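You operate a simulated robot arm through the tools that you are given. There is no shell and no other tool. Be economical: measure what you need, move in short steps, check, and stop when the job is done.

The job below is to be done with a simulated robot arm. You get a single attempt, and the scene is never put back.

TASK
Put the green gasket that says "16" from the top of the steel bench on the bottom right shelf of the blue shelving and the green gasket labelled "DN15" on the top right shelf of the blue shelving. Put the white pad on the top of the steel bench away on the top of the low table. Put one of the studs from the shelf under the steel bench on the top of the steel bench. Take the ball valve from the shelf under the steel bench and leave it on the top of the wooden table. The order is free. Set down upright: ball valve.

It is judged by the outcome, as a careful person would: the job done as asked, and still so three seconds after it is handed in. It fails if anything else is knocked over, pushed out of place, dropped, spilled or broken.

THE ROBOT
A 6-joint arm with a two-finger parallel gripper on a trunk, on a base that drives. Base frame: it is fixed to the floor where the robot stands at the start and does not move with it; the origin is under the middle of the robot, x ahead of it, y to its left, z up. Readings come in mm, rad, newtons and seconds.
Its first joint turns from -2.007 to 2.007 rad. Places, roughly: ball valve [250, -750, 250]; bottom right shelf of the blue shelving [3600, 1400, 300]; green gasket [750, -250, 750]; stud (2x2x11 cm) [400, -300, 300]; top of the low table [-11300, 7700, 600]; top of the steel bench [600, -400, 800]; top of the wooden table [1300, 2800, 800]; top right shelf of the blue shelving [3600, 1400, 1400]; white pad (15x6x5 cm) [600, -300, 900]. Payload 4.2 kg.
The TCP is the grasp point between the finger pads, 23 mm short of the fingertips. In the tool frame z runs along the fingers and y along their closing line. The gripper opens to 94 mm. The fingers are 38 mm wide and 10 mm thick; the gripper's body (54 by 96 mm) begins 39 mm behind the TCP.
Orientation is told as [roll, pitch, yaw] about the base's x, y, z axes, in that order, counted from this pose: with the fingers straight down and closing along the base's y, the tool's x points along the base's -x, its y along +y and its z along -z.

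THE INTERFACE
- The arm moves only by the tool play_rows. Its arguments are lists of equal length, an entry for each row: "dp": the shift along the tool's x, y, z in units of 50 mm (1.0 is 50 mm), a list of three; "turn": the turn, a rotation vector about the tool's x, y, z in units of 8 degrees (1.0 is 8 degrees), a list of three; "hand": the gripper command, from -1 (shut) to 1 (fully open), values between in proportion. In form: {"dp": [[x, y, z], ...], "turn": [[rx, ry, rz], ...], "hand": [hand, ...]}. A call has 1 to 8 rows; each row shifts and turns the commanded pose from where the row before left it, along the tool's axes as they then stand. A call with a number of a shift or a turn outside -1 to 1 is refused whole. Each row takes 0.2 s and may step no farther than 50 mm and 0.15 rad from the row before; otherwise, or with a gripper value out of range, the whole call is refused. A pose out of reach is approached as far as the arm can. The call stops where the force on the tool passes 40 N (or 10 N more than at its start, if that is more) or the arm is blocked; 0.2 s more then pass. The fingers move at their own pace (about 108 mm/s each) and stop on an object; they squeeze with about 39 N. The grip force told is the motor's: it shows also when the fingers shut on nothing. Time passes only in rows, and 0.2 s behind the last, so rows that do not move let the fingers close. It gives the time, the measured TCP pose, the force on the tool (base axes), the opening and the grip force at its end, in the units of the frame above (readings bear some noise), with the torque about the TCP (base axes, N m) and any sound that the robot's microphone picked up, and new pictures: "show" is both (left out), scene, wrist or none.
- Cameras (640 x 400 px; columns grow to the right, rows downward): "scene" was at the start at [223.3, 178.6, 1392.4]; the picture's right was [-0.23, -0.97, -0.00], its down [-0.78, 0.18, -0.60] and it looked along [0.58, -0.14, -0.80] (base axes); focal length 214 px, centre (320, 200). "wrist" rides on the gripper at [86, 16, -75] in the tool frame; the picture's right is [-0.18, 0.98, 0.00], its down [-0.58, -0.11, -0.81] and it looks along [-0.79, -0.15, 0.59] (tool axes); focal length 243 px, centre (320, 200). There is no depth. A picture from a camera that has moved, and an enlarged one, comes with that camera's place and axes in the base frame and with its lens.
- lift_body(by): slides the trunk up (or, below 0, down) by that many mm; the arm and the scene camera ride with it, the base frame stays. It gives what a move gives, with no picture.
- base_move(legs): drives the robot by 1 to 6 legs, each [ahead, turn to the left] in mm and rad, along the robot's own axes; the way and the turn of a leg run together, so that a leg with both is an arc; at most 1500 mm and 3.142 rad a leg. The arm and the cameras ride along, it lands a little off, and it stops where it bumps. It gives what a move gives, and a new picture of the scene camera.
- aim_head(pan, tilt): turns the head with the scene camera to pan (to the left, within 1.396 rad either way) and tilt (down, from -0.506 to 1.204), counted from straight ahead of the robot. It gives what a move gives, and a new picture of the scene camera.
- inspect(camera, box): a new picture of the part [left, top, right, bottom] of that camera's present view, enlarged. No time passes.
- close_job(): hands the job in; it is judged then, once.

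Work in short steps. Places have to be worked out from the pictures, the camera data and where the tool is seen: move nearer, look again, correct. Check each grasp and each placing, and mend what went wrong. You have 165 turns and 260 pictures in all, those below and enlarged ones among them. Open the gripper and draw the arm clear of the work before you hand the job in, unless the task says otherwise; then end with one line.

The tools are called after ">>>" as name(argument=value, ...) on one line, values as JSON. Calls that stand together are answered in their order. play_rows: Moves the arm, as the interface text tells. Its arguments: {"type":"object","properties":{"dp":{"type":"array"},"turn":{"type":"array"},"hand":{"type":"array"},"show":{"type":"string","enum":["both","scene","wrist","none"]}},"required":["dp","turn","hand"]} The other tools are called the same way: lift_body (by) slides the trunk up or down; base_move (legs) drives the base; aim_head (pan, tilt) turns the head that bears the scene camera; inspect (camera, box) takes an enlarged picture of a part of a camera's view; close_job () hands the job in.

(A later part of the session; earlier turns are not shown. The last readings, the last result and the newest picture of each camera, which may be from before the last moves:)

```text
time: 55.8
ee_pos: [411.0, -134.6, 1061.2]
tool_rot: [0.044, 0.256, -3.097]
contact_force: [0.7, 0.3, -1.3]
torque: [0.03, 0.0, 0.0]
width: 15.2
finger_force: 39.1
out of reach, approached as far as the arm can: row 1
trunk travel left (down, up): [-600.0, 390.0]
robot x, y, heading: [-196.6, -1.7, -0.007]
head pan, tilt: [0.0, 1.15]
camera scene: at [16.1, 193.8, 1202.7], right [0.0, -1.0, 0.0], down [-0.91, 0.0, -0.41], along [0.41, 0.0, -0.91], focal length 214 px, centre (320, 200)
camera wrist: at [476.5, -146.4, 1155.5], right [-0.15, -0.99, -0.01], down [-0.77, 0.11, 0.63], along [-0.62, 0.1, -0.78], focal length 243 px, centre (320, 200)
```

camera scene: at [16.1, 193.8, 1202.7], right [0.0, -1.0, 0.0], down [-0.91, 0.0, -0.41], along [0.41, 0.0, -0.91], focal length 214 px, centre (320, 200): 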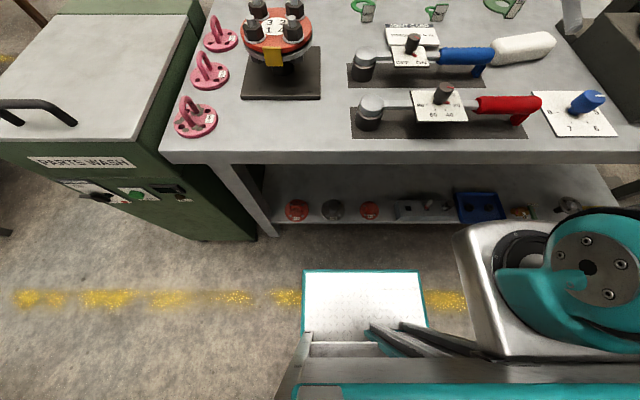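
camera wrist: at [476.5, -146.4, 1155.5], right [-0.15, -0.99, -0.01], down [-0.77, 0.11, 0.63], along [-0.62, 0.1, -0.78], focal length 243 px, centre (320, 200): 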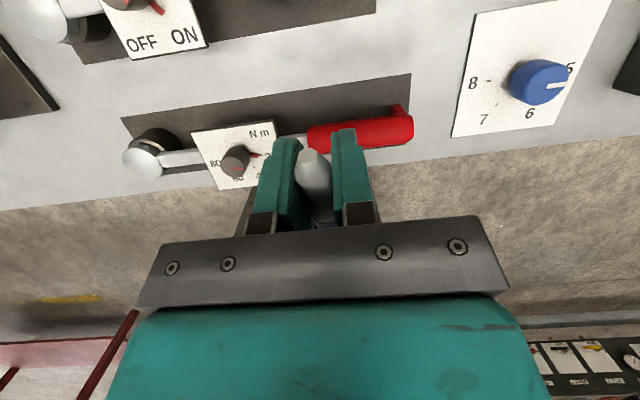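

The reach limit was at the far x; now nearer, continue toward +y.

>>> play_rows(dp=[[0, -0.9, 0], [0, -0.9, 0], [0, -0.9, 0], [0, -0.9, 0], [0, -0.9, 0]], turn=[[0, 0, 0], [0, 0, 0], [0, 0, 0], [0, 0, 0], [0, 0, 0]], hand=[-1, -1, -1, -1, -1], show="both")

```text
time: 57.0
ee_pos: [411.2, -133.2, 1063.1]
tool_rot: [0.045, 0.254, -3.092]
contact_force: [0.2, 0.0, -0.5]
torque: [-0.01, -0.08, 0.02]
width: 15.0
finger_force: 39.3
out of reach, approached as far as the arm can: row 1, 2, 3, 4, 5
trunk travel left (down, up): [-600.0, 390.0]
robot x, y, heading: [-197.0, -1.7, 0.001]
head pan, tilt: [0.0, 1.15]
camera scene: at [15.7, 193.8, 1202.8], right [0.0, -1.0, 0.0], down [-0.91, 0.0, -0.41], along [0.41, 0.0, -0.91], focal length 214 px, centre (320, 200)
camera wrist: at [475.8, -142.7, 1156.0], right [-0.14, -0.99, 0.0], down [-0.77, 0.11, 0.63], along [-0.62, 0.09, -0.78], focal length 243 px, centre (320, 200)
```

scene: 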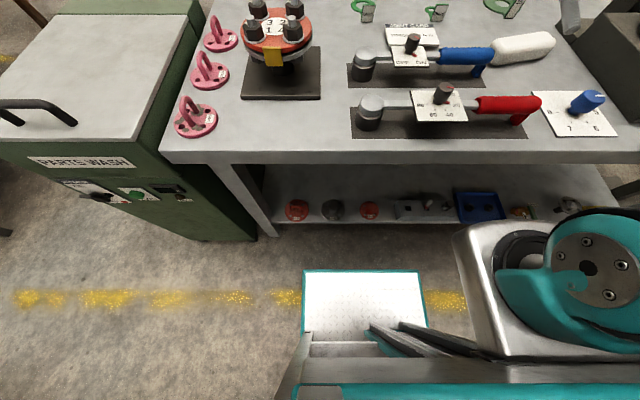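
wrist: 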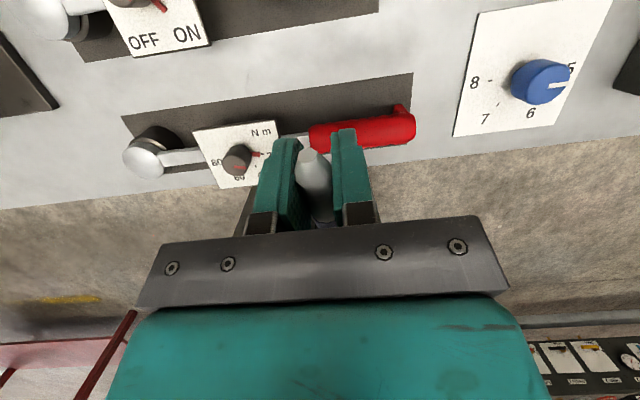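

The wrist is at a joint limit for that yaw. Turning the whole robot left ~0.48 rad in place brings the stud right above the free strip.

>>> base_move(legs=[[0, 0.47]])

>>> play_rows(dp=[[0, 0, 0]], turn=[[0, 0, 0]], hand=[-1], show="wrist")

```text
time: 58.8
ee_pos: [404.7, 157.0, 1062.7]
tool_rot: [0.047, 0.254, -2.625]
contact_force: [-0.7, 0.3, -1.0]
torque: [0.04, -0.05, 0.03]
width: 14.8
finger_force: 39.3
trunk travel left (down, up): [-600.0, 390.0]
robot x, y, heading: [-195.8, -3.7, 0.468]
head pan, tilt: [0.0, 1.15]
camera scene: at [-95.7, 268.8, 1202.8], right [0.45, -0.89, 0.0], down [-0.81, -0.41, -0.41], along [0.36, 0.18, -0.91], focal length 214 px, centre (320, 200)
```

scene: 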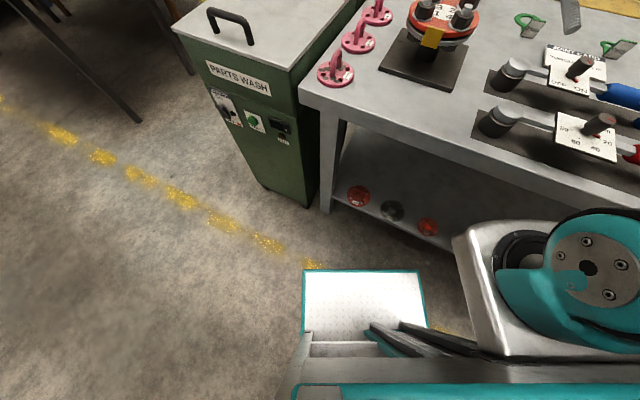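

```text
time: 59.2
ee_pos: [403.8, 155.9, 1061.2]
tool_rot: [0.046, 0.253, -2.623]
contact_force: [-0.7, -0.6, -0.7]
torque: [-0.02, -0.03, -0.03]
width: 14.9
finger_force: 39.0
trunk travel left (down, up): [-600.0, 390.0]
robot x, y, heading: [-195.0, -3.0, 0.469]
head pan, tilt: [0.0, 1.15]
camera wrist: at [466.8, 176.7, 1155.9], right [0.32, -0.95, 0.0], down [-0.74, -0.25, 0.63], along [-0.6, -0.2, -0.78], focal length 243 px, centre (320, 200)
```

wrist: 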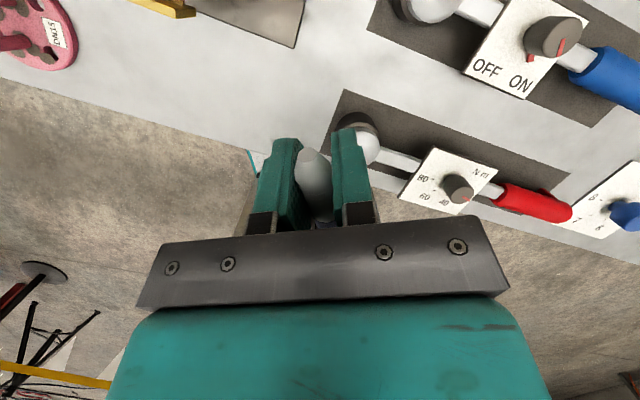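

>>> lift_body(by=-140)

>>> play_rows(dp=[[0, 0, 0]], turn=[[0, 0, 0]], hand=[-1], show="both")

```text
time: 60.9
ee_pos: [404.9, 156.8, 922.7]
tool_rot: [0.046, 0.256, -2.622]
contact_force: [-0.3, 0.7, -2.1]
torque: [-0.02, -0.04, -0.02]
width: 15.2
finger_force: 38.8
trunk travel left (down, up): [-460.0, 530.0]
robot x, y, heading: [-199.5, -4.0, 0.47]
head pan, tilt: [0.0, 1.15]
```

```text
time: 61.3
ee_pos: [403.8, 156.4, 922.0]
tool_rot: [0.045, 0.255, -2.624]
contact_force: [0.3, -0.3, -1.6]
torque: [0.01, -0.06, -0.03]
width: 15.0
finger_force: 39.0
trunk travel left (down, up): [-460.0, 530.0]
robot x, y, heading: [-194.2, -1.7, 0.468]
head pan, tilt: [0.0, 1.15]
camera scene: at [-95.7, 268.8, 1062.8], right [0.45, -0.89, 0.0], down [-0.81, -0.41, -0.41], along [0.36, 0.18, -0.91], focal length 214 px, centre (320, 200)
camera wrist: at [466.9, 176.7, 1016.1], right [0.32, -0.95, 0.0], down [-0.74, -0.25, 0.63], along [-0.6, -0.2, -0.78], focal length 243 px, centre (320, 200)
```

scene: 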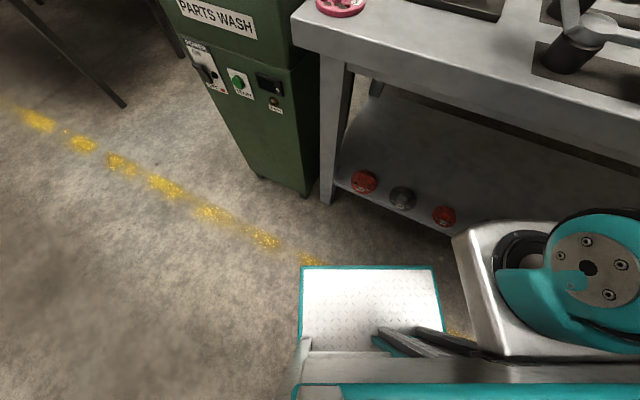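
wrist: 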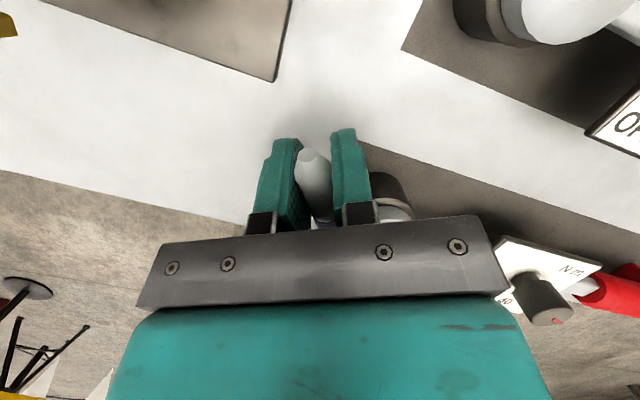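

Bench top is about z≈855. The stud's low end would come down at the wrench mat, so I turn the base 0.08 rad more to shift it left.

>>> base_move(legs=[[0, 0.08]])

>>> play_rows(dp=[[0, 0, 0]], turn=[[0, 0, 0]], hand=[-1], show="wrist")

```text
time: 62.1
ee_pos: [390.3, 203.1, 922.9]
tool_rot: [0.045, 0.255, -2.543]
contact_force: [-0.4, 0.3, -0.8]
torque: [0.05, -0.08, 0.04]
width: 15.0
finger_force: 39.0
trunk travel left (down, up): [-460.0, 530.0]
robot x, y, heading: [-193.6, -0.7, 0.552]
head pan, tilt: [0.0, 1.15]
camera scene: at [-117.7, 276.0, 1062.8], right [0.52, -0.85, 0.0], down [-0.78, -0.48, -0.41], along [0.35, 0.21, -0.91], focal length 214 px, centre (320, 200)
```

scene: 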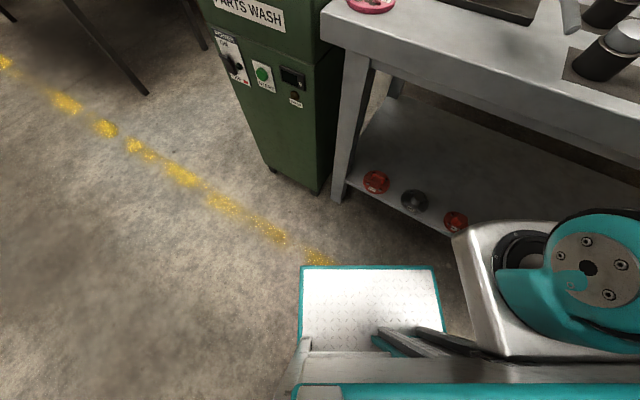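

```text
time: 62.5
ee_pos: [389.3, 203.8, 922.5]
tool_rot: [0.046, 0.255, -2.543]
contact_force: [-0.1, -0.2, -2.0]
torque: [0.01, -0.05, -0.03]
width: 15.0
finger_force: 38.7
trunk travel left (down, up): [-460.0, 530.0]
robot x, y, heading: [-200.1, -1.6, 0.55]
head pan, tilt: [0.0, 1.15]
camera wrist: at [450.4, 229.1, 1015.8], right [0.4, -0.92, 0.0], down [-0.71, -0.31, 0.63], along [-0.58, -0.25, -0.78], focal length 243 px, centre (320, 200)
```

wrist: 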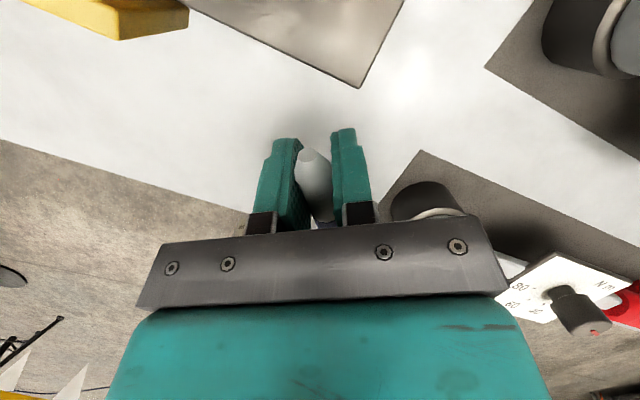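

>>> play_rows(dp=[[0.034, 0.11, 0.526], [-0.025, 0, 0.097]], turn=[[0, 0, 0], [0, 0, 0]], hand=[-1, -1], show="none")

>>> play_rows(dp=[[-0.02, 0, 0.08], [0, 0, 0]], turn=[[0, 0, 0], [0, 0, 0]], hand=[-1, -1], show="wrist")

```text
time: 63.1
ee_pos: [401.0, 201.6, 891.6]
tool_rot: [0.046, 0.256, -2.543]
contact_force: [0.1, 0.5, -1.7]
torque: [0.02, -0.06, 0.02]
width: 14.9
finger_force: 39.0
trunk travel left (down, up): [-460.0, 530.0]
robot x, y, heading: [-196.0, -2.4, 0.548]
head pan, tilt: [0.0, 1.15]
```

```text
time: 63.8
ee_pos: [399.8, 202.1, 889.3]
tool_rot: [0.046, 0.253, -2.543]
contact_force: [-0.1, 0.1, -1.8]
torque: [0.06, 0.0, -0.02]
width: 14.6
finger_force: 39.0
trunk travel left (down, up): [-460.0, 530.0]
robot x, y, heading: [-200.2, -1.4, 0.546]
head pan, tilt: [0.0, 1.15]
camera wrist: at [461.1, 228.0, 981.7], right [0.4, -0.92, 0.0], down [-0.71, -0.31, 0.63], along [-0.58, -0.25, -0.78], focal length 243 px, centre (320, 200)
```

wrist: 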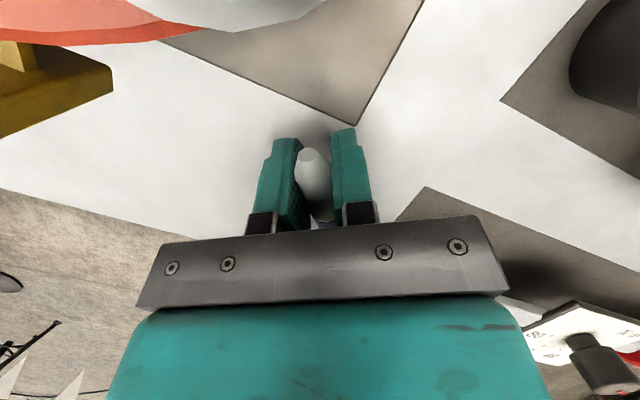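

>>> play_rows(dp=[[-0.02, 0, 0.08], [0, 0, 0]], turn=[[0, 0, 0], [0, 0, 0]], hand=[-1, -1], show="none")

>>> play_rows(dp=[[-0.02, 0, 0.08], [0, 0, 0]], turn=[[0, 0, 0], [0, 0, 0]], hand=[-1, -1], show="none")

>>> play_rows(dp=[[-0.02, 0, 0.08], [0, 0, 0]], turn=[[0, 0, 0], [0, 0, 0]], hand=[-1, -1], show="wrist")

```text
time: 64.3
ee_pos: [401.4, 203.5, 884.8]
tool_rot: [0.046, 0.259, -2.543]
contact_force: [0.9, -0.4, 8.9]
torque: [0.42, -0.62, -0.05]
width: 15.1
finger_force: 38.5
trunk travel left (down, up): [-460.0, 530.0]
robot x, y, heading: [-196.1, -2.5, 0.551]
head pan, tilt: [0.0, 1.15]
```

```text
time: 65.1
ee_pos: [404.4, 203.9, 884.1]
tool_rot: [0.05, 0.274, -2.541]
contact_force: [0.8, -0.1, 12.2]
torque: [0.27, -0.58, 0.05]
width: 15.1
finger_force: 39.2
trunk travel left (down, up): [-460.0, 530.0]
robot x, y, heading: [-196.2, -2.3, 0.549]
head pan, tilt: [0.0, 1.15]
stopped in row 2: the force on the tool passed its limit (the readings are from after the stop); the commanded pose is now the measured one
```

```text
time: 65.7
ee_pos: [405.1, 203.8, 883.5]
tool_rot: [0.049, 0.282, -2.542]
contact_force: [-2.3, 0.7, 15.3]
torque: [-0.43, 0.69, -0.13]
width: 15.1
finger_force: 39.2
trunk travel left (down, up): [-460.0, 530.0]
robot x, y, heading: [-195.1, 0.3, 0.551]
head pan, tilt: [0.0, 1.15]
stopped in row 2: the force on the tool passed its limit (the readings are from after the stop); the commanded pose is now the measured one
camera wrist: at [463.4, 228.6, 978.8], right [0.4, -0.92, -0.01], down [-0.73, -0.32, 0.61], along [-0.56, -0.24, -0.79], focal length 243 px, centre (320, 200)
```

wrist: 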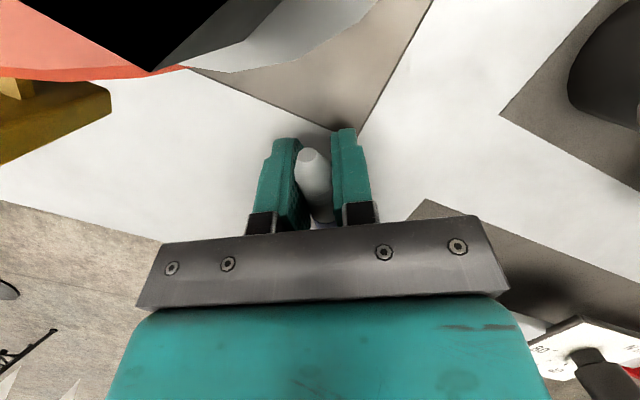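

The wrist camera touched a flange bolt (torque shows contact on the camera side). I raise at once and check the flange.

>>> lift_body(by=120)

>>> aim_head(pan=-0.25, tilt=0.8)

>>> inspect(camera="scene", box=[200, 0, 640, 275])

```text
time: 67.2
ee_pos: [407.0, 202.9, 1001.2]
tool_rot: [0.047, 0.277, -2.54]
contact_force: [-0.5, -0.1, -0.5]
torque: [0.02, -0.03, -0.02]
width: 14.8
finger_force: 38.8
trunk travel left (down, up): [-580.0, 410.0]
robot x, y, heading: [-194.0, 2.9, 0.553]
head pan, tilt: [0.0, 1.15]
```

```text
time: 68.0
ee_pos: [405.1, 204.4, 1002.2]
tool_rot: [0.048, 0.277, -2.54]
contact_force: [0.3, -0.1, -1.9]
torque: [0.05, -0.06, 0.03]
width: 14.9
finger_force: 38.4
trunk travel left (down, up): [-580.0, 410.0]
robot x, y, heading: [-196.0, -3.4, 0.552]
head pan, tilt: [-0.25, 0.799]
camera scene: at [-91.5, 268.8, 1207.6], right [0.3, -0.96, 0.0], down [-0.69, -0.21, -0.7], along [0.67, 0.21, -0.72], focal length 214 px, centre (320, 200)
```

scene: 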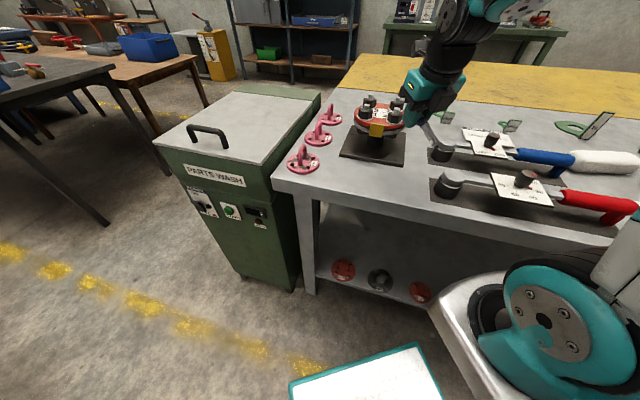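

```text
1.45 times, centred on (420, 138) of scene
camera zoom: at [-91.5, 268.8, 1207.6], right [0.3, -0.96, 0.0], down [-0.69, -0.21, -0.7], along [0.67, 0.21, -0.72], focal length 312 px, centre (174, 291)
```

zoom: 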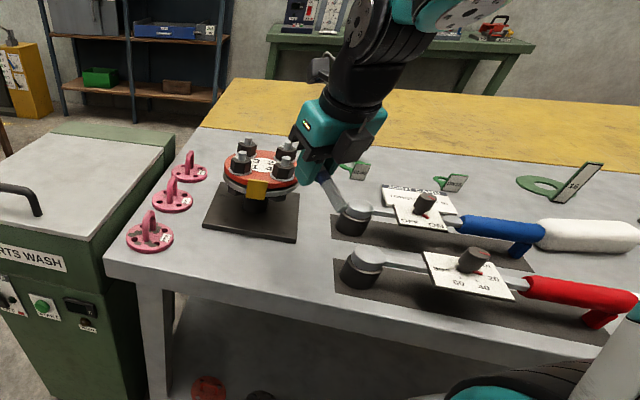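

The flange looks undisturbed. I turn the tool ~145° about the vertical so the camera is on the robot's side and the stud's free end points away.

>>> play_rows(dp=[[-0.5, 0, -0.3], [0, 0, 0], [0, 0, 0], [0, 0, 0], [0, 0, 0], [0, 0, 0], [0, 0, 0], [0, 0, 0]], turn=[[0.27, 0, -0.96], [0.27, 0, -0.96], [0.27, 0, -0.96], [0.27, 0, -0.96], [0.27, 0, -0.96], [0.27, 0, -0.96], [0.27, 0, -0.96], [0.27, 0, -0.96]], hand=[-1, -1, -1, -1, -1, -1, -1, -1], show="none")

>>> play_rows(dp=[[0, 0, 0], [0, 0, 0], [0, 0, 0], [0, 0, 0], [0, 0, 0], [0, 0, 0], [0, 0, 0], [0, 0, 0]], turn=[[0.27, 0, -0.96], [0.27, 0, -0.96], [0.27, 0, -0.96], [0.27, 0, -0.96], [0.27, 0, -0.96], [0.27, 0, -0.96], [0.27, 0, -0.96], [0.27, 0, -0.96]], hand=[-1, -1, -1, -1, -1, -1, -1, -1], show="both")

```text
time: 69.8
ee_pos: [381.4, 188.8, 1009.6]
tool_rot: [0.025, 0.233, -1.432]
contact_force: [0.7, 0.2, -0.7]
torque: [0.06, -0.02, -0.03]
width: 14.9
finger_force: 38.5
trunk travel left (down, up): [-580.0, 410.0]
robot x, y, heading: [-197.2, -0.1, 0.552]
head pan, tilt: [-0.25, 0.799]
```

```text
time: 71.6
ee_pos: [381.8, 189.1, 1009.8]
tool_rot: [-0.025, 0.235, -0.328]
contact_force: [0.0, -0.3, -1.8]
torque: [0.02, 0.02, 0.02]
width: 15.0
finger_force: 38.8
trunk travel left (down, up): [-580.0, 410.0]
robot x, y, heading: [-195.3, -2.3, 0.548]
head pan, tilt: [-0.25, 0.799]
camera scene: at [-91.5, 268.7, 1207.6], right [0.3, -0.96, 0.0], down [-0.68, -0.21, -0.7], along [0.67, 0.21, -0.72], focal length 214 px, centre (320, 200)
camera wrist: at [323.8, 227.2, 1100.9], right [0.48, 0.87, -0.07], down [0.68, -0.33, 0.65], along [0.55, -0.36, -0.76], focal length 243 px, centre (320, 200)
```

scene: 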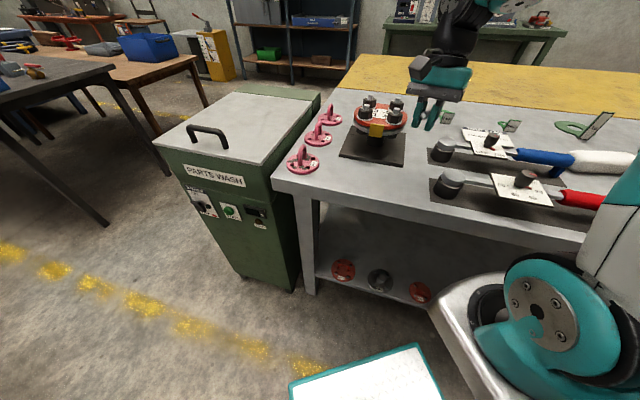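
wrist: 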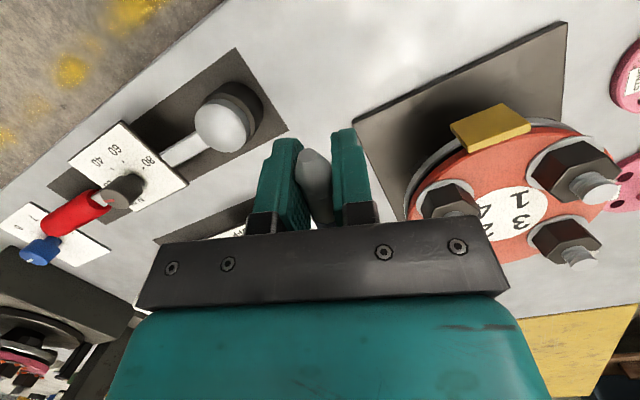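

>>> play_rows(dp=[[0, 0, 0], [0, 0, 0], [0.62, -0.54, 0.15]], turn=[[0.25, 0, -0.96], [0.25, 0, -0.96], [0.08, 0, -0.29]], hand=[-1, -1, -1], show="both")

```text
time: 72.4
ee_pos: [348.1, 163.9, 1011.7]
tool_rot: [-0.03, 0.243, -0.009]
contact_force: [-0.4, -0.8, -1.5]
torque: [-0.02, 0.05, 0.0]
width: 15.1
finger_force: 38.8
trunk travel left (down, up): [-580.0, 410.0]
robot x, y, heading: [-198.2, -2.4, 0.548]
head pan, tilt: [-0.25, 0.799]
camera scene: at [-91.2, 268.9, 1207.6], right [0.3, -0.96, 0.0], down [-0.69, -0.21, -0.7], along [0.67, 0.21, -0.72], focal length 214 px, centre (320, 200)
camera wrist: at [282.3, 182.4, 1102.5], right [0.18, 0.98, -0.07], down [0.76, -0.09, 0.64], along [0.63, -0.17, -0.76], focal length 243 px, centre (320, 200)
```

scene: 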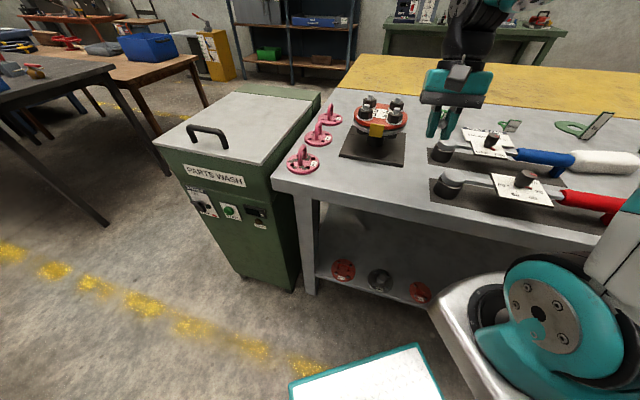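
wrist: 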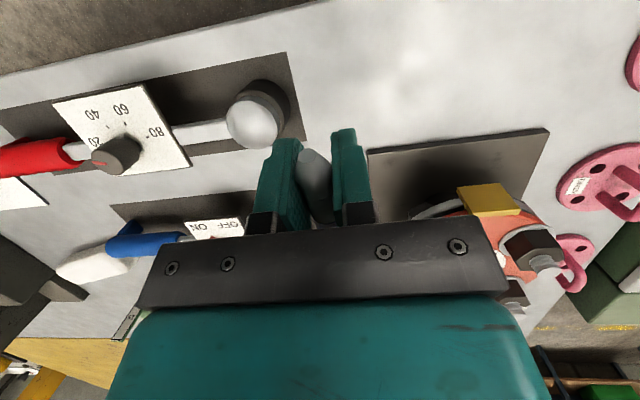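

Aligned over the strip (y 128–193, stud at y≈163). Descend with the trunk, then gently with the arm.

>>> lift_body(by=-115)

>>> play_rows(dp=[[0.03, 0, 0.12], [0.025, 0, 0.1], [0, 0, 0]], turn=[[0, 0, 0], [0, 0, 0], [0, 0, 0]], hand=[-1, -1, -1], show="wrist")

```text
time: 73.8
ee_pos: [349.1, 163.1, 895.4]
tool_rot: [-0.032, 0.245, -0.016]
contact_force: [0.1, 0.4, -1.3]
torque: [0.01, 0.05, 0.01]
width: 14.9
finger_force: 39.2
trunk travel left (down, up): [-465.0, 525.0]
robot x, y, heading: [-196.9, -0.8, 0.551]
head pan, tilt: [-0.25, 0.799]
```

```text
time: 74.6
ee_pos: [342.5, 163.3, 885.4]
tool_rot: [-0.03, 0.244, -0.015]
contact_force: [0.4, -0.2, -2.0]
torque: [-0.02, 0.02, 0.01]
width: 15.1
finger_force: 39.0
trunk travel left (down, up): [-465.0, 525.0]
robot x, y, heading: [-196.3, -2.9, 0.549]
head pan, tilt: [-0.25, 0.799]
camera wrist: at [276.9, 182.1, 977.6], right [0.19, 0.98, -0.07], down [0.76, -0.09, 0.65], along [0.62, -0.18, -0.76], focal length 243 px, centre (320, 200)
```

wrist: 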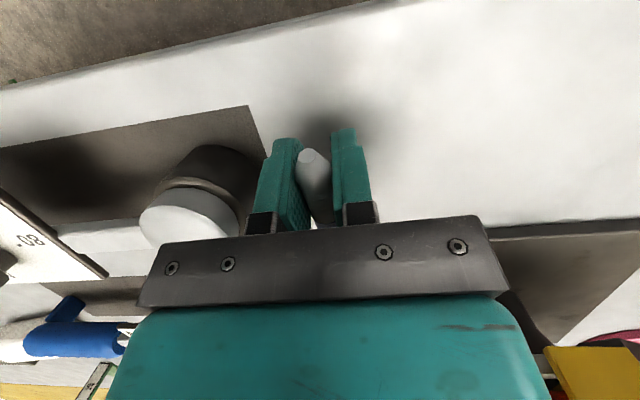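

>>> play_rows(dp=[[-0.015, 0, 0.06], [0, 0, 0]], turn=[[0, 0, 0], [0, 0, 0]], hand=[-1, -1], show="none")

>>> play_rows(dp=[[-0.015, 0, 0.05], [0, 0, 0]], turn=[[0, 0, 0], [0, 0, 0]], hand=[-1, -1], show="none")

```text
time: 75.2
ee_pos: [342.6, 161.8, 882.4]
tool_rot: [-0.03, 0.245, -0.015]
contact_force: [0.0, 1.0, -2.3]
torque: [0.02, 0.06, 0.0]
width: 14.8
finger_force: 39.1
trunk travel left (down, up): [-465.0, 525.0]
robot x, y, heading: [-197.8, -4.4, 0.546]
head pan, tilt: [-0.25, 0.799]
```

```text
time: 75.8
ee_pos: [343.3, 162.1, 880.5]
tool_rot: [-0.03, 0.243, -0.017]
contact_force: [-1.1, -0.4, 5.4]
torque: [-0.01, -0.43, 0.0]
width: 15.0
finger_force: 38.5
trunk travel left (down, up): [-465.0, 525.0]
robot x, y, heading: [-197.7, -2.4, 0.55]
head pan, tilt: [-0.25, 0.799]
```

The stud's end touches the bench (contact offset ≈+70 mm in x). Release gently.

>>> play_rows(dp=[[0, 0, 0], [0, 0, 0], [0, 0, 0]], turn=[[0, 0, 0], [0, 0, 0], [0, 0, 0]], hand=[-0.5, -0.3, -0.3], show="wrist")

>>> play_rows(dp=[[0, 0, -0.5], [0, 0, -0.8], [0, 0, -0.8]], turn=[[0, 0, 0], [0, 0, 0], [0, 0, 0]], hand=[-0.3, -0.3, -0.3], show="both")

```text
time: 76.6
ee_pos: [342.9, 161.4, 881.4]
tool_rot: [-0.03, 0.242, -0.013]
contact_force: [-0.2, 0.2, 0.0]
torque: [0.0, -0.02, -0.02]
width: 33.0
finger_force: 0.0
trunk travel left (down, up): [-465.0, 525.0]
robot x, y, heading: [-198.7, -2.2, 0.548]
head pan, tilt: [-0.25, 0.799]
camera wrist: at [277.3, 181.7, 971.9], right [0.19, 0.98, -0.07], down [0.76, -0.09, 0.65], along [0.63, -0.18, -0.76], focal length 243 px, centre (320, 200)
```

wrist: 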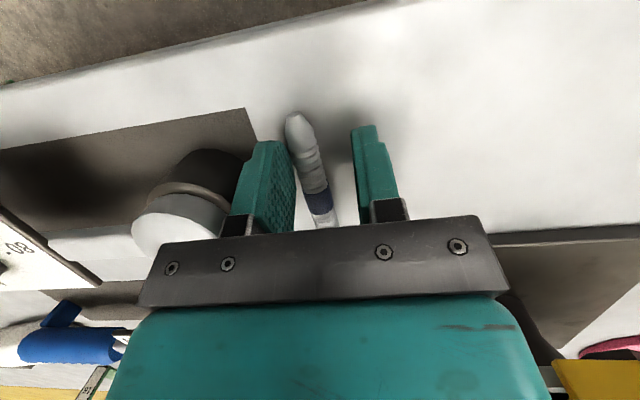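

```text
time: 77.4
ee_pos: [367.9, 166.7, 980.4]
tool_rot: [-0.03, 0.245, -0.014]
contact_force: [0.3, 1.0, 0.0]
torque: [0.0, -0.02, 0.0]
width: 33.0
finger_force: 0.0
trunk travel left (down, up): [-465.0, 525.0]
robot x, y, heading: [-196.1, -0.9, 0.553]
head pan, tilt: [-0.25, 0.799]
camera scene: at [-91.5, 268.8, 1092.6], right [0.3, -0.96, 0.0], down [-0.68, -0.21, -0.7], along [0.67, 0.21, -0.72], focal length 214 px, centre (320, 200)
camera wrist: at [301.8, 185.0, 1073.4], right [0.19, 0.98, -0.07], down [0.76, -0.09, 0.65], along [0.63, -0.18, -0.76], focal length 243 px, centre (320, 200)
```

scene: 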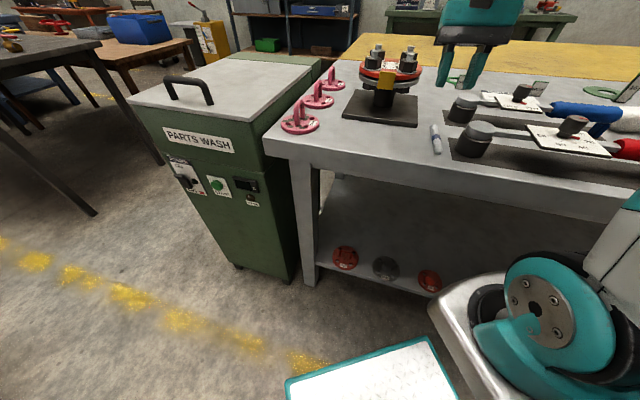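
wrist: 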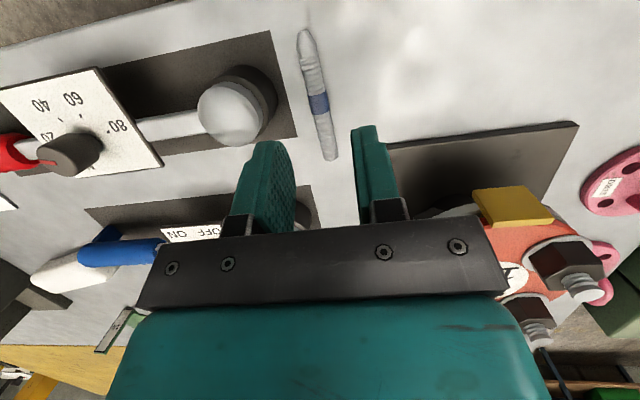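

Stud is lying on the bench. Next the gaskets: raise, square the robot up, drive forward and look at the tags closely.

>>> lift_body(by=150)

>>> base_move(legs=[[0, -0.55], [200, 0]])

>>> aim_head(pan=-0.3, tilt=0.9)

>>> inspect(camera="scene", box=[260, 60, 500, 210])

```text
time: 79.2
ee_pos: [366.6, 165.9, 1131.9]
tool_rot: [-0.032, 0.246, -0.015]
contact_force: [0.2, -1.2, -0.2]
torque: [0.0, 0.0, 0.03]
width: 33.0
finger_force: 0.0
trunk travel left (down, up): [-615.0, 375.0]
robot x, y, heading: [-193.8, -0.1, 0.548]
head pan, tilt: [-0.25, 0.799]
```

```text
time: 82.3
ee_pos: [553.2, -153.6, 1131.2]
tool_rot: [-0.032, 0.245, -0.566]
contact_force: [-0.1, -0.9, -0.2]
torque: [-0.01, 0.0, -0.02]
width: 33.1
finger_force: 0.0
trunk travel left (down, up): [-615.0, 375.0]
robot x, y, heading: [-13.9, -0.1, -0.001]
head pan, tilt: [-0.25, 0.799]
stopped in leg 2: the robot was blocked; the commanded pose is now the measured one
camera scene: at [216.0, 173.8, 1242.7], right [-0.25, -0.97, 0.0], down [-0.69, 0.18, -0.7], along [0.68, -0.17, -0.72], focal length 214 px, centre (320, 200)
```

scene: 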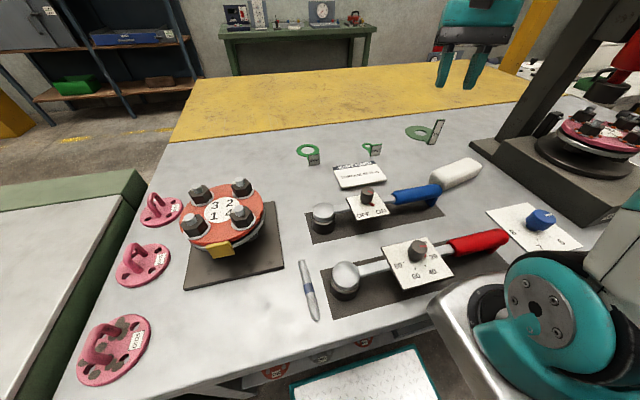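

```text
time: 83.0
ee_pos: [554.4, -154.2, 1130.8]
tool_rot: [-0.031, 0.244, -0.567]
contact_force: [0.4, 0.9, -0.6]
torque: [0.0, -0.01, -0.01]
width: 33.1
finger_force: 0.0
trunk travel left (down, up): [-615.0, 375.0]
robot x, y, heading: [-12.5, -4.0, 0.001]
head pan, tilt: [-0.3, 0.901]
camera scene: at [210.1, 171.4, 1234.8], right [-0.3, -0.96, 0.0], down [-0.75, 0.23, -0.62], along [0.59, -0.18, -0.78], focal length 214 px, centre (320, 200)
```

scene: 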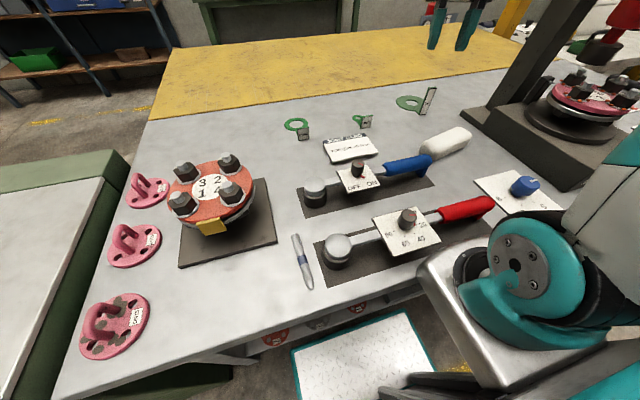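

```text
2.67 times, centred on (380, 135) of scene
camera zoom: at [210.1, 171.4, 1234.8], right [-0.3, -0.96, 0.0], down [-0.75, 0.23, -0.62], along [0.59, -0.18, -0.78], focal length 572 px, centre (160, 373)
```

zoom: 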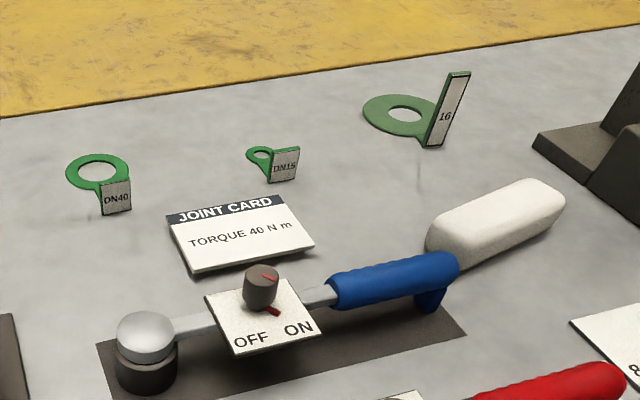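

The base is blocked at x≈-14 by the bench, so I'll reach the gaskets with the tool tilted forward, camera on top. "16" tab is near (743,-349), ~88 tall; DN15 tab near (730,-139), ~36 wide × 38 tall. Reorient the tool.

>>> play_rows(dp=[[0, 0, 0], [0, 0, 0], [0, 0, 0], [0, 0, 0], [0, 0, 0], [0, 0, 0], [0, 0, 0], [0, 0, 0]], turn=[[0, -1, 0], [0, -0.75, 0], [0, 0, 1], [0, 0, 1], [0, 0, 1], [0, 0, 1], [0, 0, 1], [0, 0, 1]], hand=[0, 0, 0, 0, 0, 0, 0, 0], show="none")

>>> play_rows(dp=[[0, 0, 0], [0, 0, 0], [0, 0, 0], [0, 0, 0], [0, 0, 0], [0, 0, 0], [0, 0, 0], [0, 0, 0]], turn=[[0, 0, 1], [0, 0, 1], [0, 0, 1], [0, 0, 1], [0, 0, 1], [0, 0, 1], [0, 0, 1], [0, 0, 1]], hand=[0, 0, 0, 0, 0, 0, 0, 0], show="none")

>>> play_rows(dp=[[0, 1, 0], [0, 1, 0], [0, 0, 0], [0, 0, 0], [0, 0, 0], [0, 0, 0], [0, 0, 0]], turn=[[0, 0, 1], [0, 0, 1], [0, 0, 1], [0, 0, 1], [0, 1, 0], [0, 1, 0], [0, 1, 0]], hand=[0, 0, 0, 0, 0, 0, 0], show="both")

```text
time: 84.8
ee_pos: [552.2, -153.8, 1131.4]
tool_rot: [-0.019, -0.022, -1.398]
contact_force: [0.2, -0.1, -0.7]
torque: [0.01, 0.02, -0.01]
width: 47.1
finger_force: 0.0
trunk travel left (down, up): [-615.0, 375.0]
robot x, y, heading: [-12.4, -2.5, -0.003]
head pan, tilt: [-0.3, 0.901]
```

```text
time: 86.6
ee_pos: [554.6, -154.5, 1130.8]
tool_rot: [0.013, -0.028, -2.516]
contact_force: [-1.3, 0.4, 0.3]
torque: [-0.01, 0.0, -0.02]
width: 46.9
finger_force: 0.0
trunk travel left (down, up): [-615.0, 375.0]
robot x, y, heading: [-12.0, -2.2, -0.002]
head pan, tilt: [-0.3, 0.901]
```

```text
time: 88.2
ee_pos: [606.7, -238.4, 1132.2]
tool_rot: [0.028, 0.403, -3.062]
contact_force: [0.3, 0.9, -0.3]
torque: [0.0, 0.0, 0.01]
width: 47.1
finger_force: 0.0
trunk travel left (down, up): [-615.0, 375.0]
robot x, y, heading: [-15.5, -3.0, 0.002]
head pan, tilt: [-0.3, 0.901]
camera scene: at [210.2, 171.4, 1234.7], right [-0.3, -0.96, 0.0], down [-0.75, 0.23, -0.62], along [0.59, -0.18, -0.78], focal length 214 px, centre (320, 200)
camera wrist: at [658.2, -248.5, 1234.0], right [-0.1, -0.99, -0.05], down [-0.86, 0.06, 0.51], along [-0.5, 0.09, -0.86], focal length 243 px, centre (320, 200)
```

scene: 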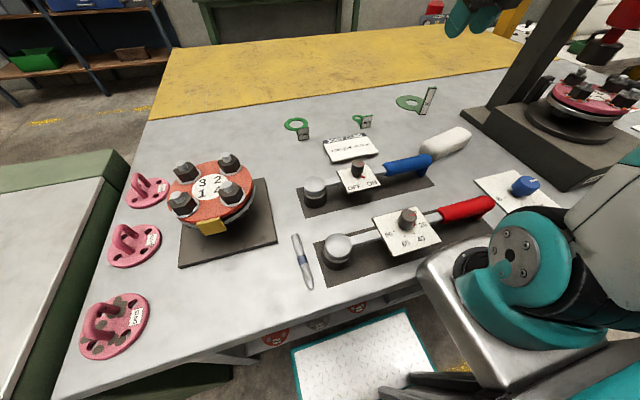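
wrist: 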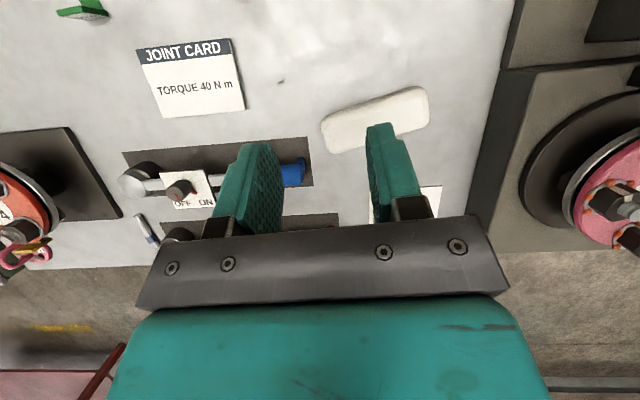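

>>> play_rows(dp=[[0, 0.7, 0], [0, 0.7, 0], [0, 0.7, 0], [0, 0, 0], [0, 0, 0]], turn=[[0, 1, 0], [0, 1, 0], [0, 1, 0], [0, 1, 0], [0, 0.3, 0]], hand=[0, 0, 0, 0, 0], show="both")

```text
time: 89.4
ee_pos: [614.3, -342.9, 1134.3]
tool_rot: [0.045, 1.004, -3.032]
contact_force: [-0.1, 0.7, 0.1]
torque: [0.02, 0.04, 0.0]
width: 46.9
finger_force: 0.1
trunk travel left (down, up): [-615.0, 375.0]
robot x, y, heading: [-16.7, 0.7, 0.002]
head pan, tilt: [-0.3, 0.901]
camera scene: at [210.0, 171.4, 1234.7], right [-0.3, -0.95, 0.0], down [-0.75, 0.23, -0.62], along [0.59, -0.18, -0.78], focal length 214 px, centre (320, 200)
camera wrist: at [598.5, -358.1, 1247.6], right [-0.03, -0.99, -0.13], down [-1.0, 0.04, -0.06], along [0.06, 0.13, -0.99], focal length 243 px, centre (320, 200)
```

scene: 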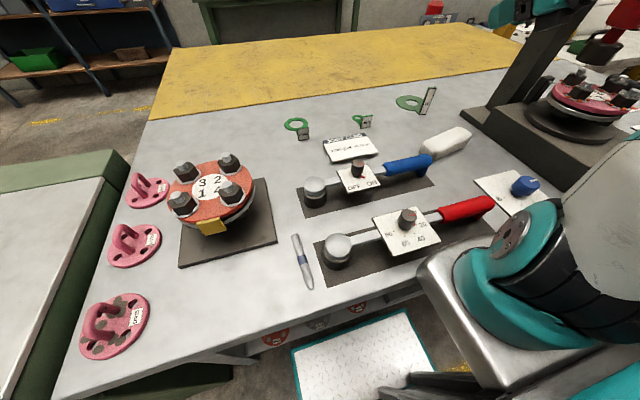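
wrist: 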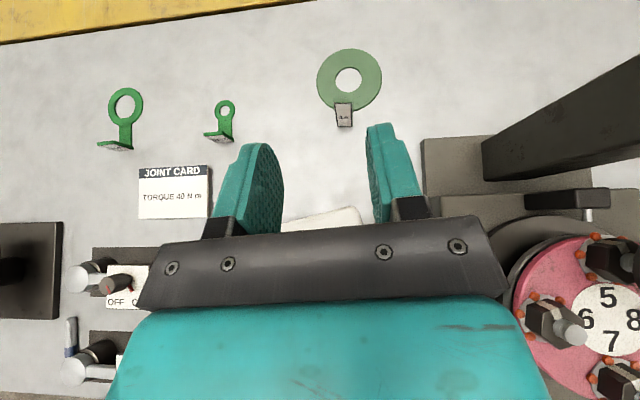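

>>> inspect(camera="wrist", box=[190, 80, 260, 160])

>>> inspect(camera="wrist", box=[290, 40, 410, 140])

```text
5.00 times, centred on (225, 120) of wrist
camera zoom: at [598.5, -358.1, 1247.6], right [-0.03, -0.99, -0.13], down [-1.0, 0.04, -0.06], along [0.06, 0.13, -0.99], focal length 1213 px, centre (795, 600)
```

zoom: 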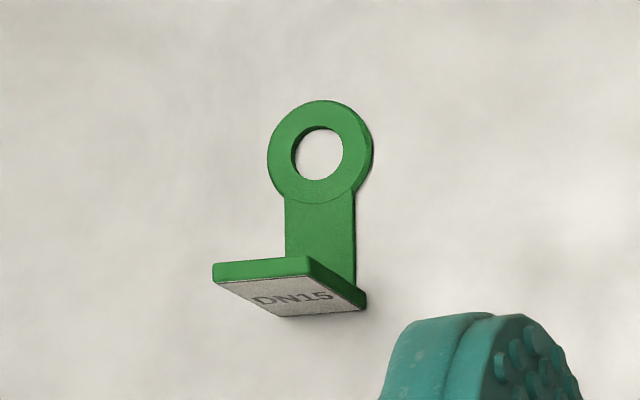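

```text
4.00 times, centred on (350, 90) of wrist
camera zoom: at [598.5, -358.1, 1247.6], right [-0.03, -0.99, -0.13], down [-1.0, 0.04, -0.06], along [0.06, 0.13, -0.99], focal length 970 px, centre (200, 640)
```

zoom: 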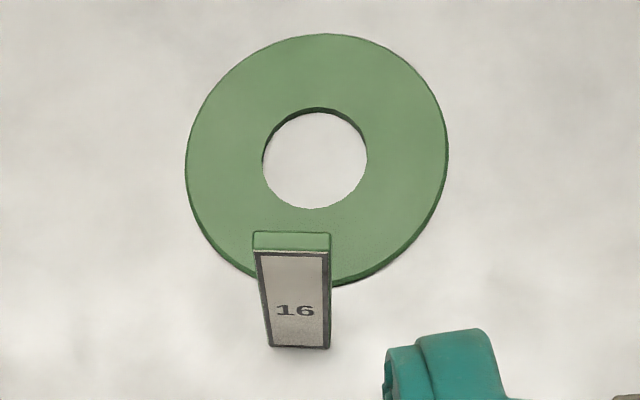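

Tab "16" base at (743,-350), top at z≈939. I square the tool yaw and move to a pre-grasp 60 mm short of the tab.

>>> play_rows(dp=[[0, 0, 0], [-0.496, 0.024, 0.686], [-0.496, 0.024, 0.686], [-0.496, 0.024, 0.686], [-0.496, 0.024, 0.686], [-0.496, 0.024, 0.686]], turn=[[-0.345, 0, 0.423], [0, 0, 0], [0, 0, 0], [0, 0, 0], [0, 0, 0], [0, 0, 0]], hand=[0, 0, 0, 0, 0, 0], show="both")

```text
time: 90.8
ee_pos: [691.2, -351.7, 938.9]
tool_rot: [0.004, 1.003, -3.141]
contact_force: [-0.3, -0.6, 0.0]
torque: [-0.03, 0.01, -0.03]
width: 46.9
finger_force: 0.1
trunk travel left (down, up): [-615.0, 375.0]
robot x, y, heading: [-13.0, -0.6, 0.006]
head pan, tilt: [-0.3, 0.901]
camera scene: at [209.6, 171.5, 1234.9], right [-0.3, -0.95, 0.0], down [-0.75, 0.23, -0.62], along [0.59, -0.18, -0.78], focal length 214 px, centre (320, 200)
camera wrist: at [674.7, -366.6, 1051.8], right [-0.1, -0.98, -0.15], down [-0.99, 0.11, -0.06], along [0.07, 0.15, -0.99], focal length 243 px, centre (320, 200)
```

scene: 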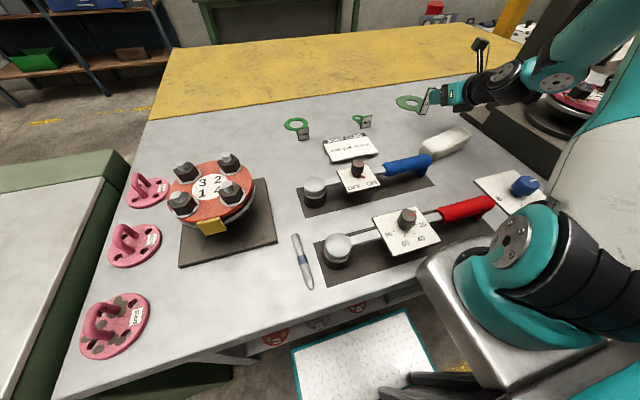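
wrist: 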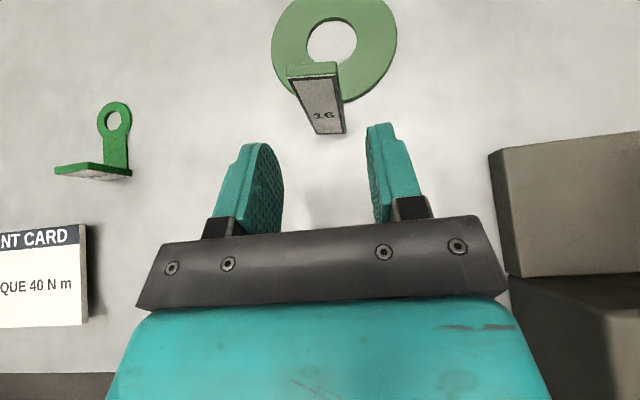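

Aligned. Advance 60 mm along the tool axis and close.

>>> play_rows(dp=[[0, 0, 0.6], [0, 0, 0.6], [0, 0, 0], [0, 0, 0], [0, 0, 0]], turn=[[0, 0, 0], [0, 0, 0], [0, 0, 0], [0, 0, 0], [0, 0, 0]], hand=[0, 0, -1, -1, -1], show="both")

```text
time: 92.0
ee_pos: [742.0, -349.7, 907.0]
tool_rot: [0.001, 1.003, -3.14]
contact_force: [1.1, -0.5, -0.5]
torque: [0.02, 0.03, 0.01]
width: 25.3
finger_force: 39.2
trunk travel left (down, up): [-615.0, 375.0]
robot x, y, heading: [-15.2, -6.5, -0.0]
head pan, tilt: [-0.3, 0.901]
camera scene: at [210.0, 171.3, 1234.7], right [-0.3, -0.95, 0.0], down [-0.75, 0.23, -0.62], along [0.59, -0.18, -0.78], focal length 214 px, centre (320, 200)
camera wrist: at [725.5, -366.7, 1019.4], right [-0.1, -0.98, -0.15], down [-0.99, 0.11, -0.06], along [0.07, 0.15, -0.99], focal length 243 px, centre (320, 200)
```

scene: 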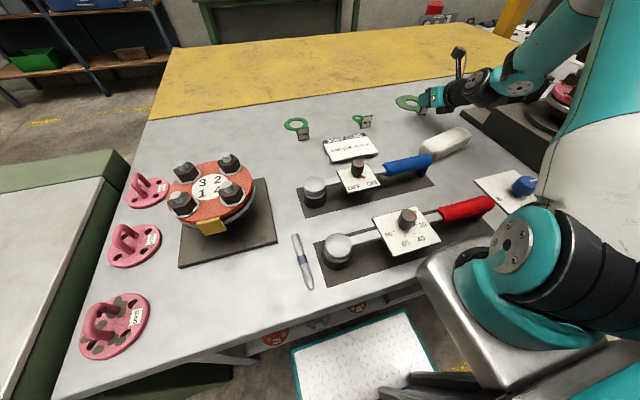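
wrist: 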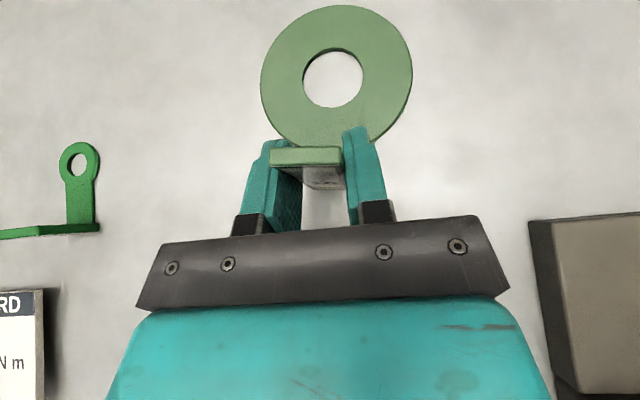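

"16" is gripped (25.3 mm). Lift via trunk, check, then drive toward the shelving through the aisle at y≈1450.

>>> lift_body(by=200)

>>> play_rows(dp=[[0, 0, 0]], turn=[[0, 0, 0]], hand=[-1], show="wrist")

>>> base_move(legs=[[-600, 0], [0, 1.571], [1450, 0]])

>>> aim_head(pan=-1.2, tilt=0.35)

```text
time: 94.1
ee_pos: [741.1, -350.6, 1106.5]
tool_rot: [0.002, 1.004, -3.141]
contact_force: [0.3, -0.3, -0.6]
torque: [0.02, 0.02, -0.01]
width: 25.3
finger_force: 39.5
trunk travel left (down, up): [-815.0, 175.0]
robot x, y, heading: [-14.1, 1.7, 0.004]
head pan, tilt: [-0.3, 0.901]
```

```text
time: 94.5
ee_pos: [741.9, -349.8, 1107.5]
tool_rot: [0.002, 1.004, -3.142]
contact_force: [-1.2, 0.3, 0.0]
torque: [0.0, 0.04, 0.02]
width: 25.1
finger_force: 39.0
trunk travel left (down, up): [-815.0, 175.0]
robot x, y, heading: [-14.4, -3.2, 0.005]
head pan, tilt: [-0.3, 0.901]
camera wrist: at [725.5, -366.7, 1219.5], right [-0.1, -0.98, -0.15], down [-0.99, 0.11, -0.06], along [0.07, 0.15, -0.99], focal length 243 px, centre (320, 200)
```

wrist: 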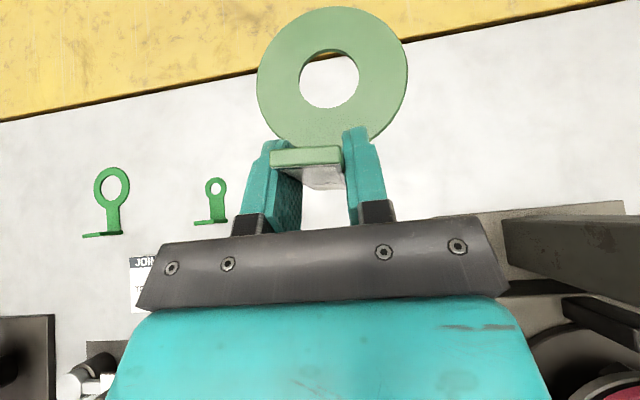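

```text
time: 108.6
ee_pos: [-246.6, 2200.4, 1107.4]
tool_rot: [0.003, 1.003, -1.584]
contact_force: [-0.7, 0.4, 0.2]
torque: [-0.01, -0.01, 0.0]
width: 25.1
finger_force: 38.9
trunk travel left (down, up): [-815.0, 175.0]
robot x, y, heading: [-606.8, 1448.5, 1.553]
head pan, tilt: [-0.3, 0.901]
camera scene: at [-775.0, 1677.1, 1434.7], right [0.95, -0.31, 0.0], down [-0.24, -0.75, -0.62], along [0.19, 0.59, -0.78], focal length 214 px, centre (320, 200)
```

scene: 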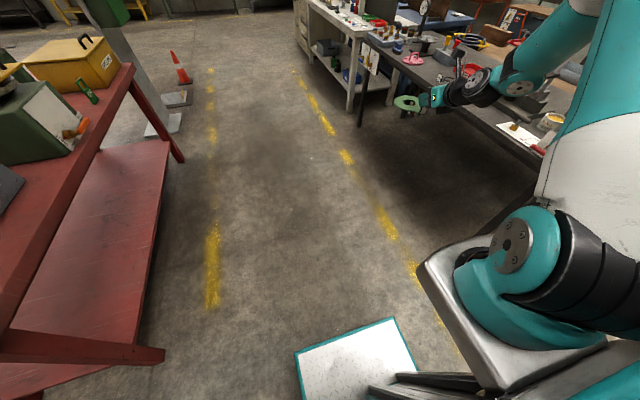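

```text
time: 109.8
ee_pos: [-245.7, 2200.2, 1107.3]
tool_rot: [0.002, 1.003, -1.583]
contact_force: [0.1, 0.3, -0.8]
torque: [-0.01, -0.04, -0.01]
width: 25.1
finger_force: 38.8
trunk travel left (down, up): [-815.0, 175.0]
robot x, y, heading: [-608.2, 1453.0, 1.555]
head pan, tilt: [-1.201, 0.351]
camera scene: at [-711.1, 1637.7, 1482.2], right [0.35, -0.94, 0.0], down [-0.32, -0.12, -0.94], along [0.88, 0.33, -0.34], focal length 214 px, centre (320, 200)
```

scene: 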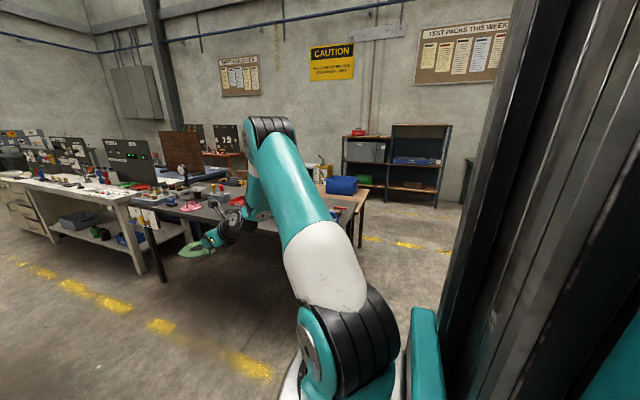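

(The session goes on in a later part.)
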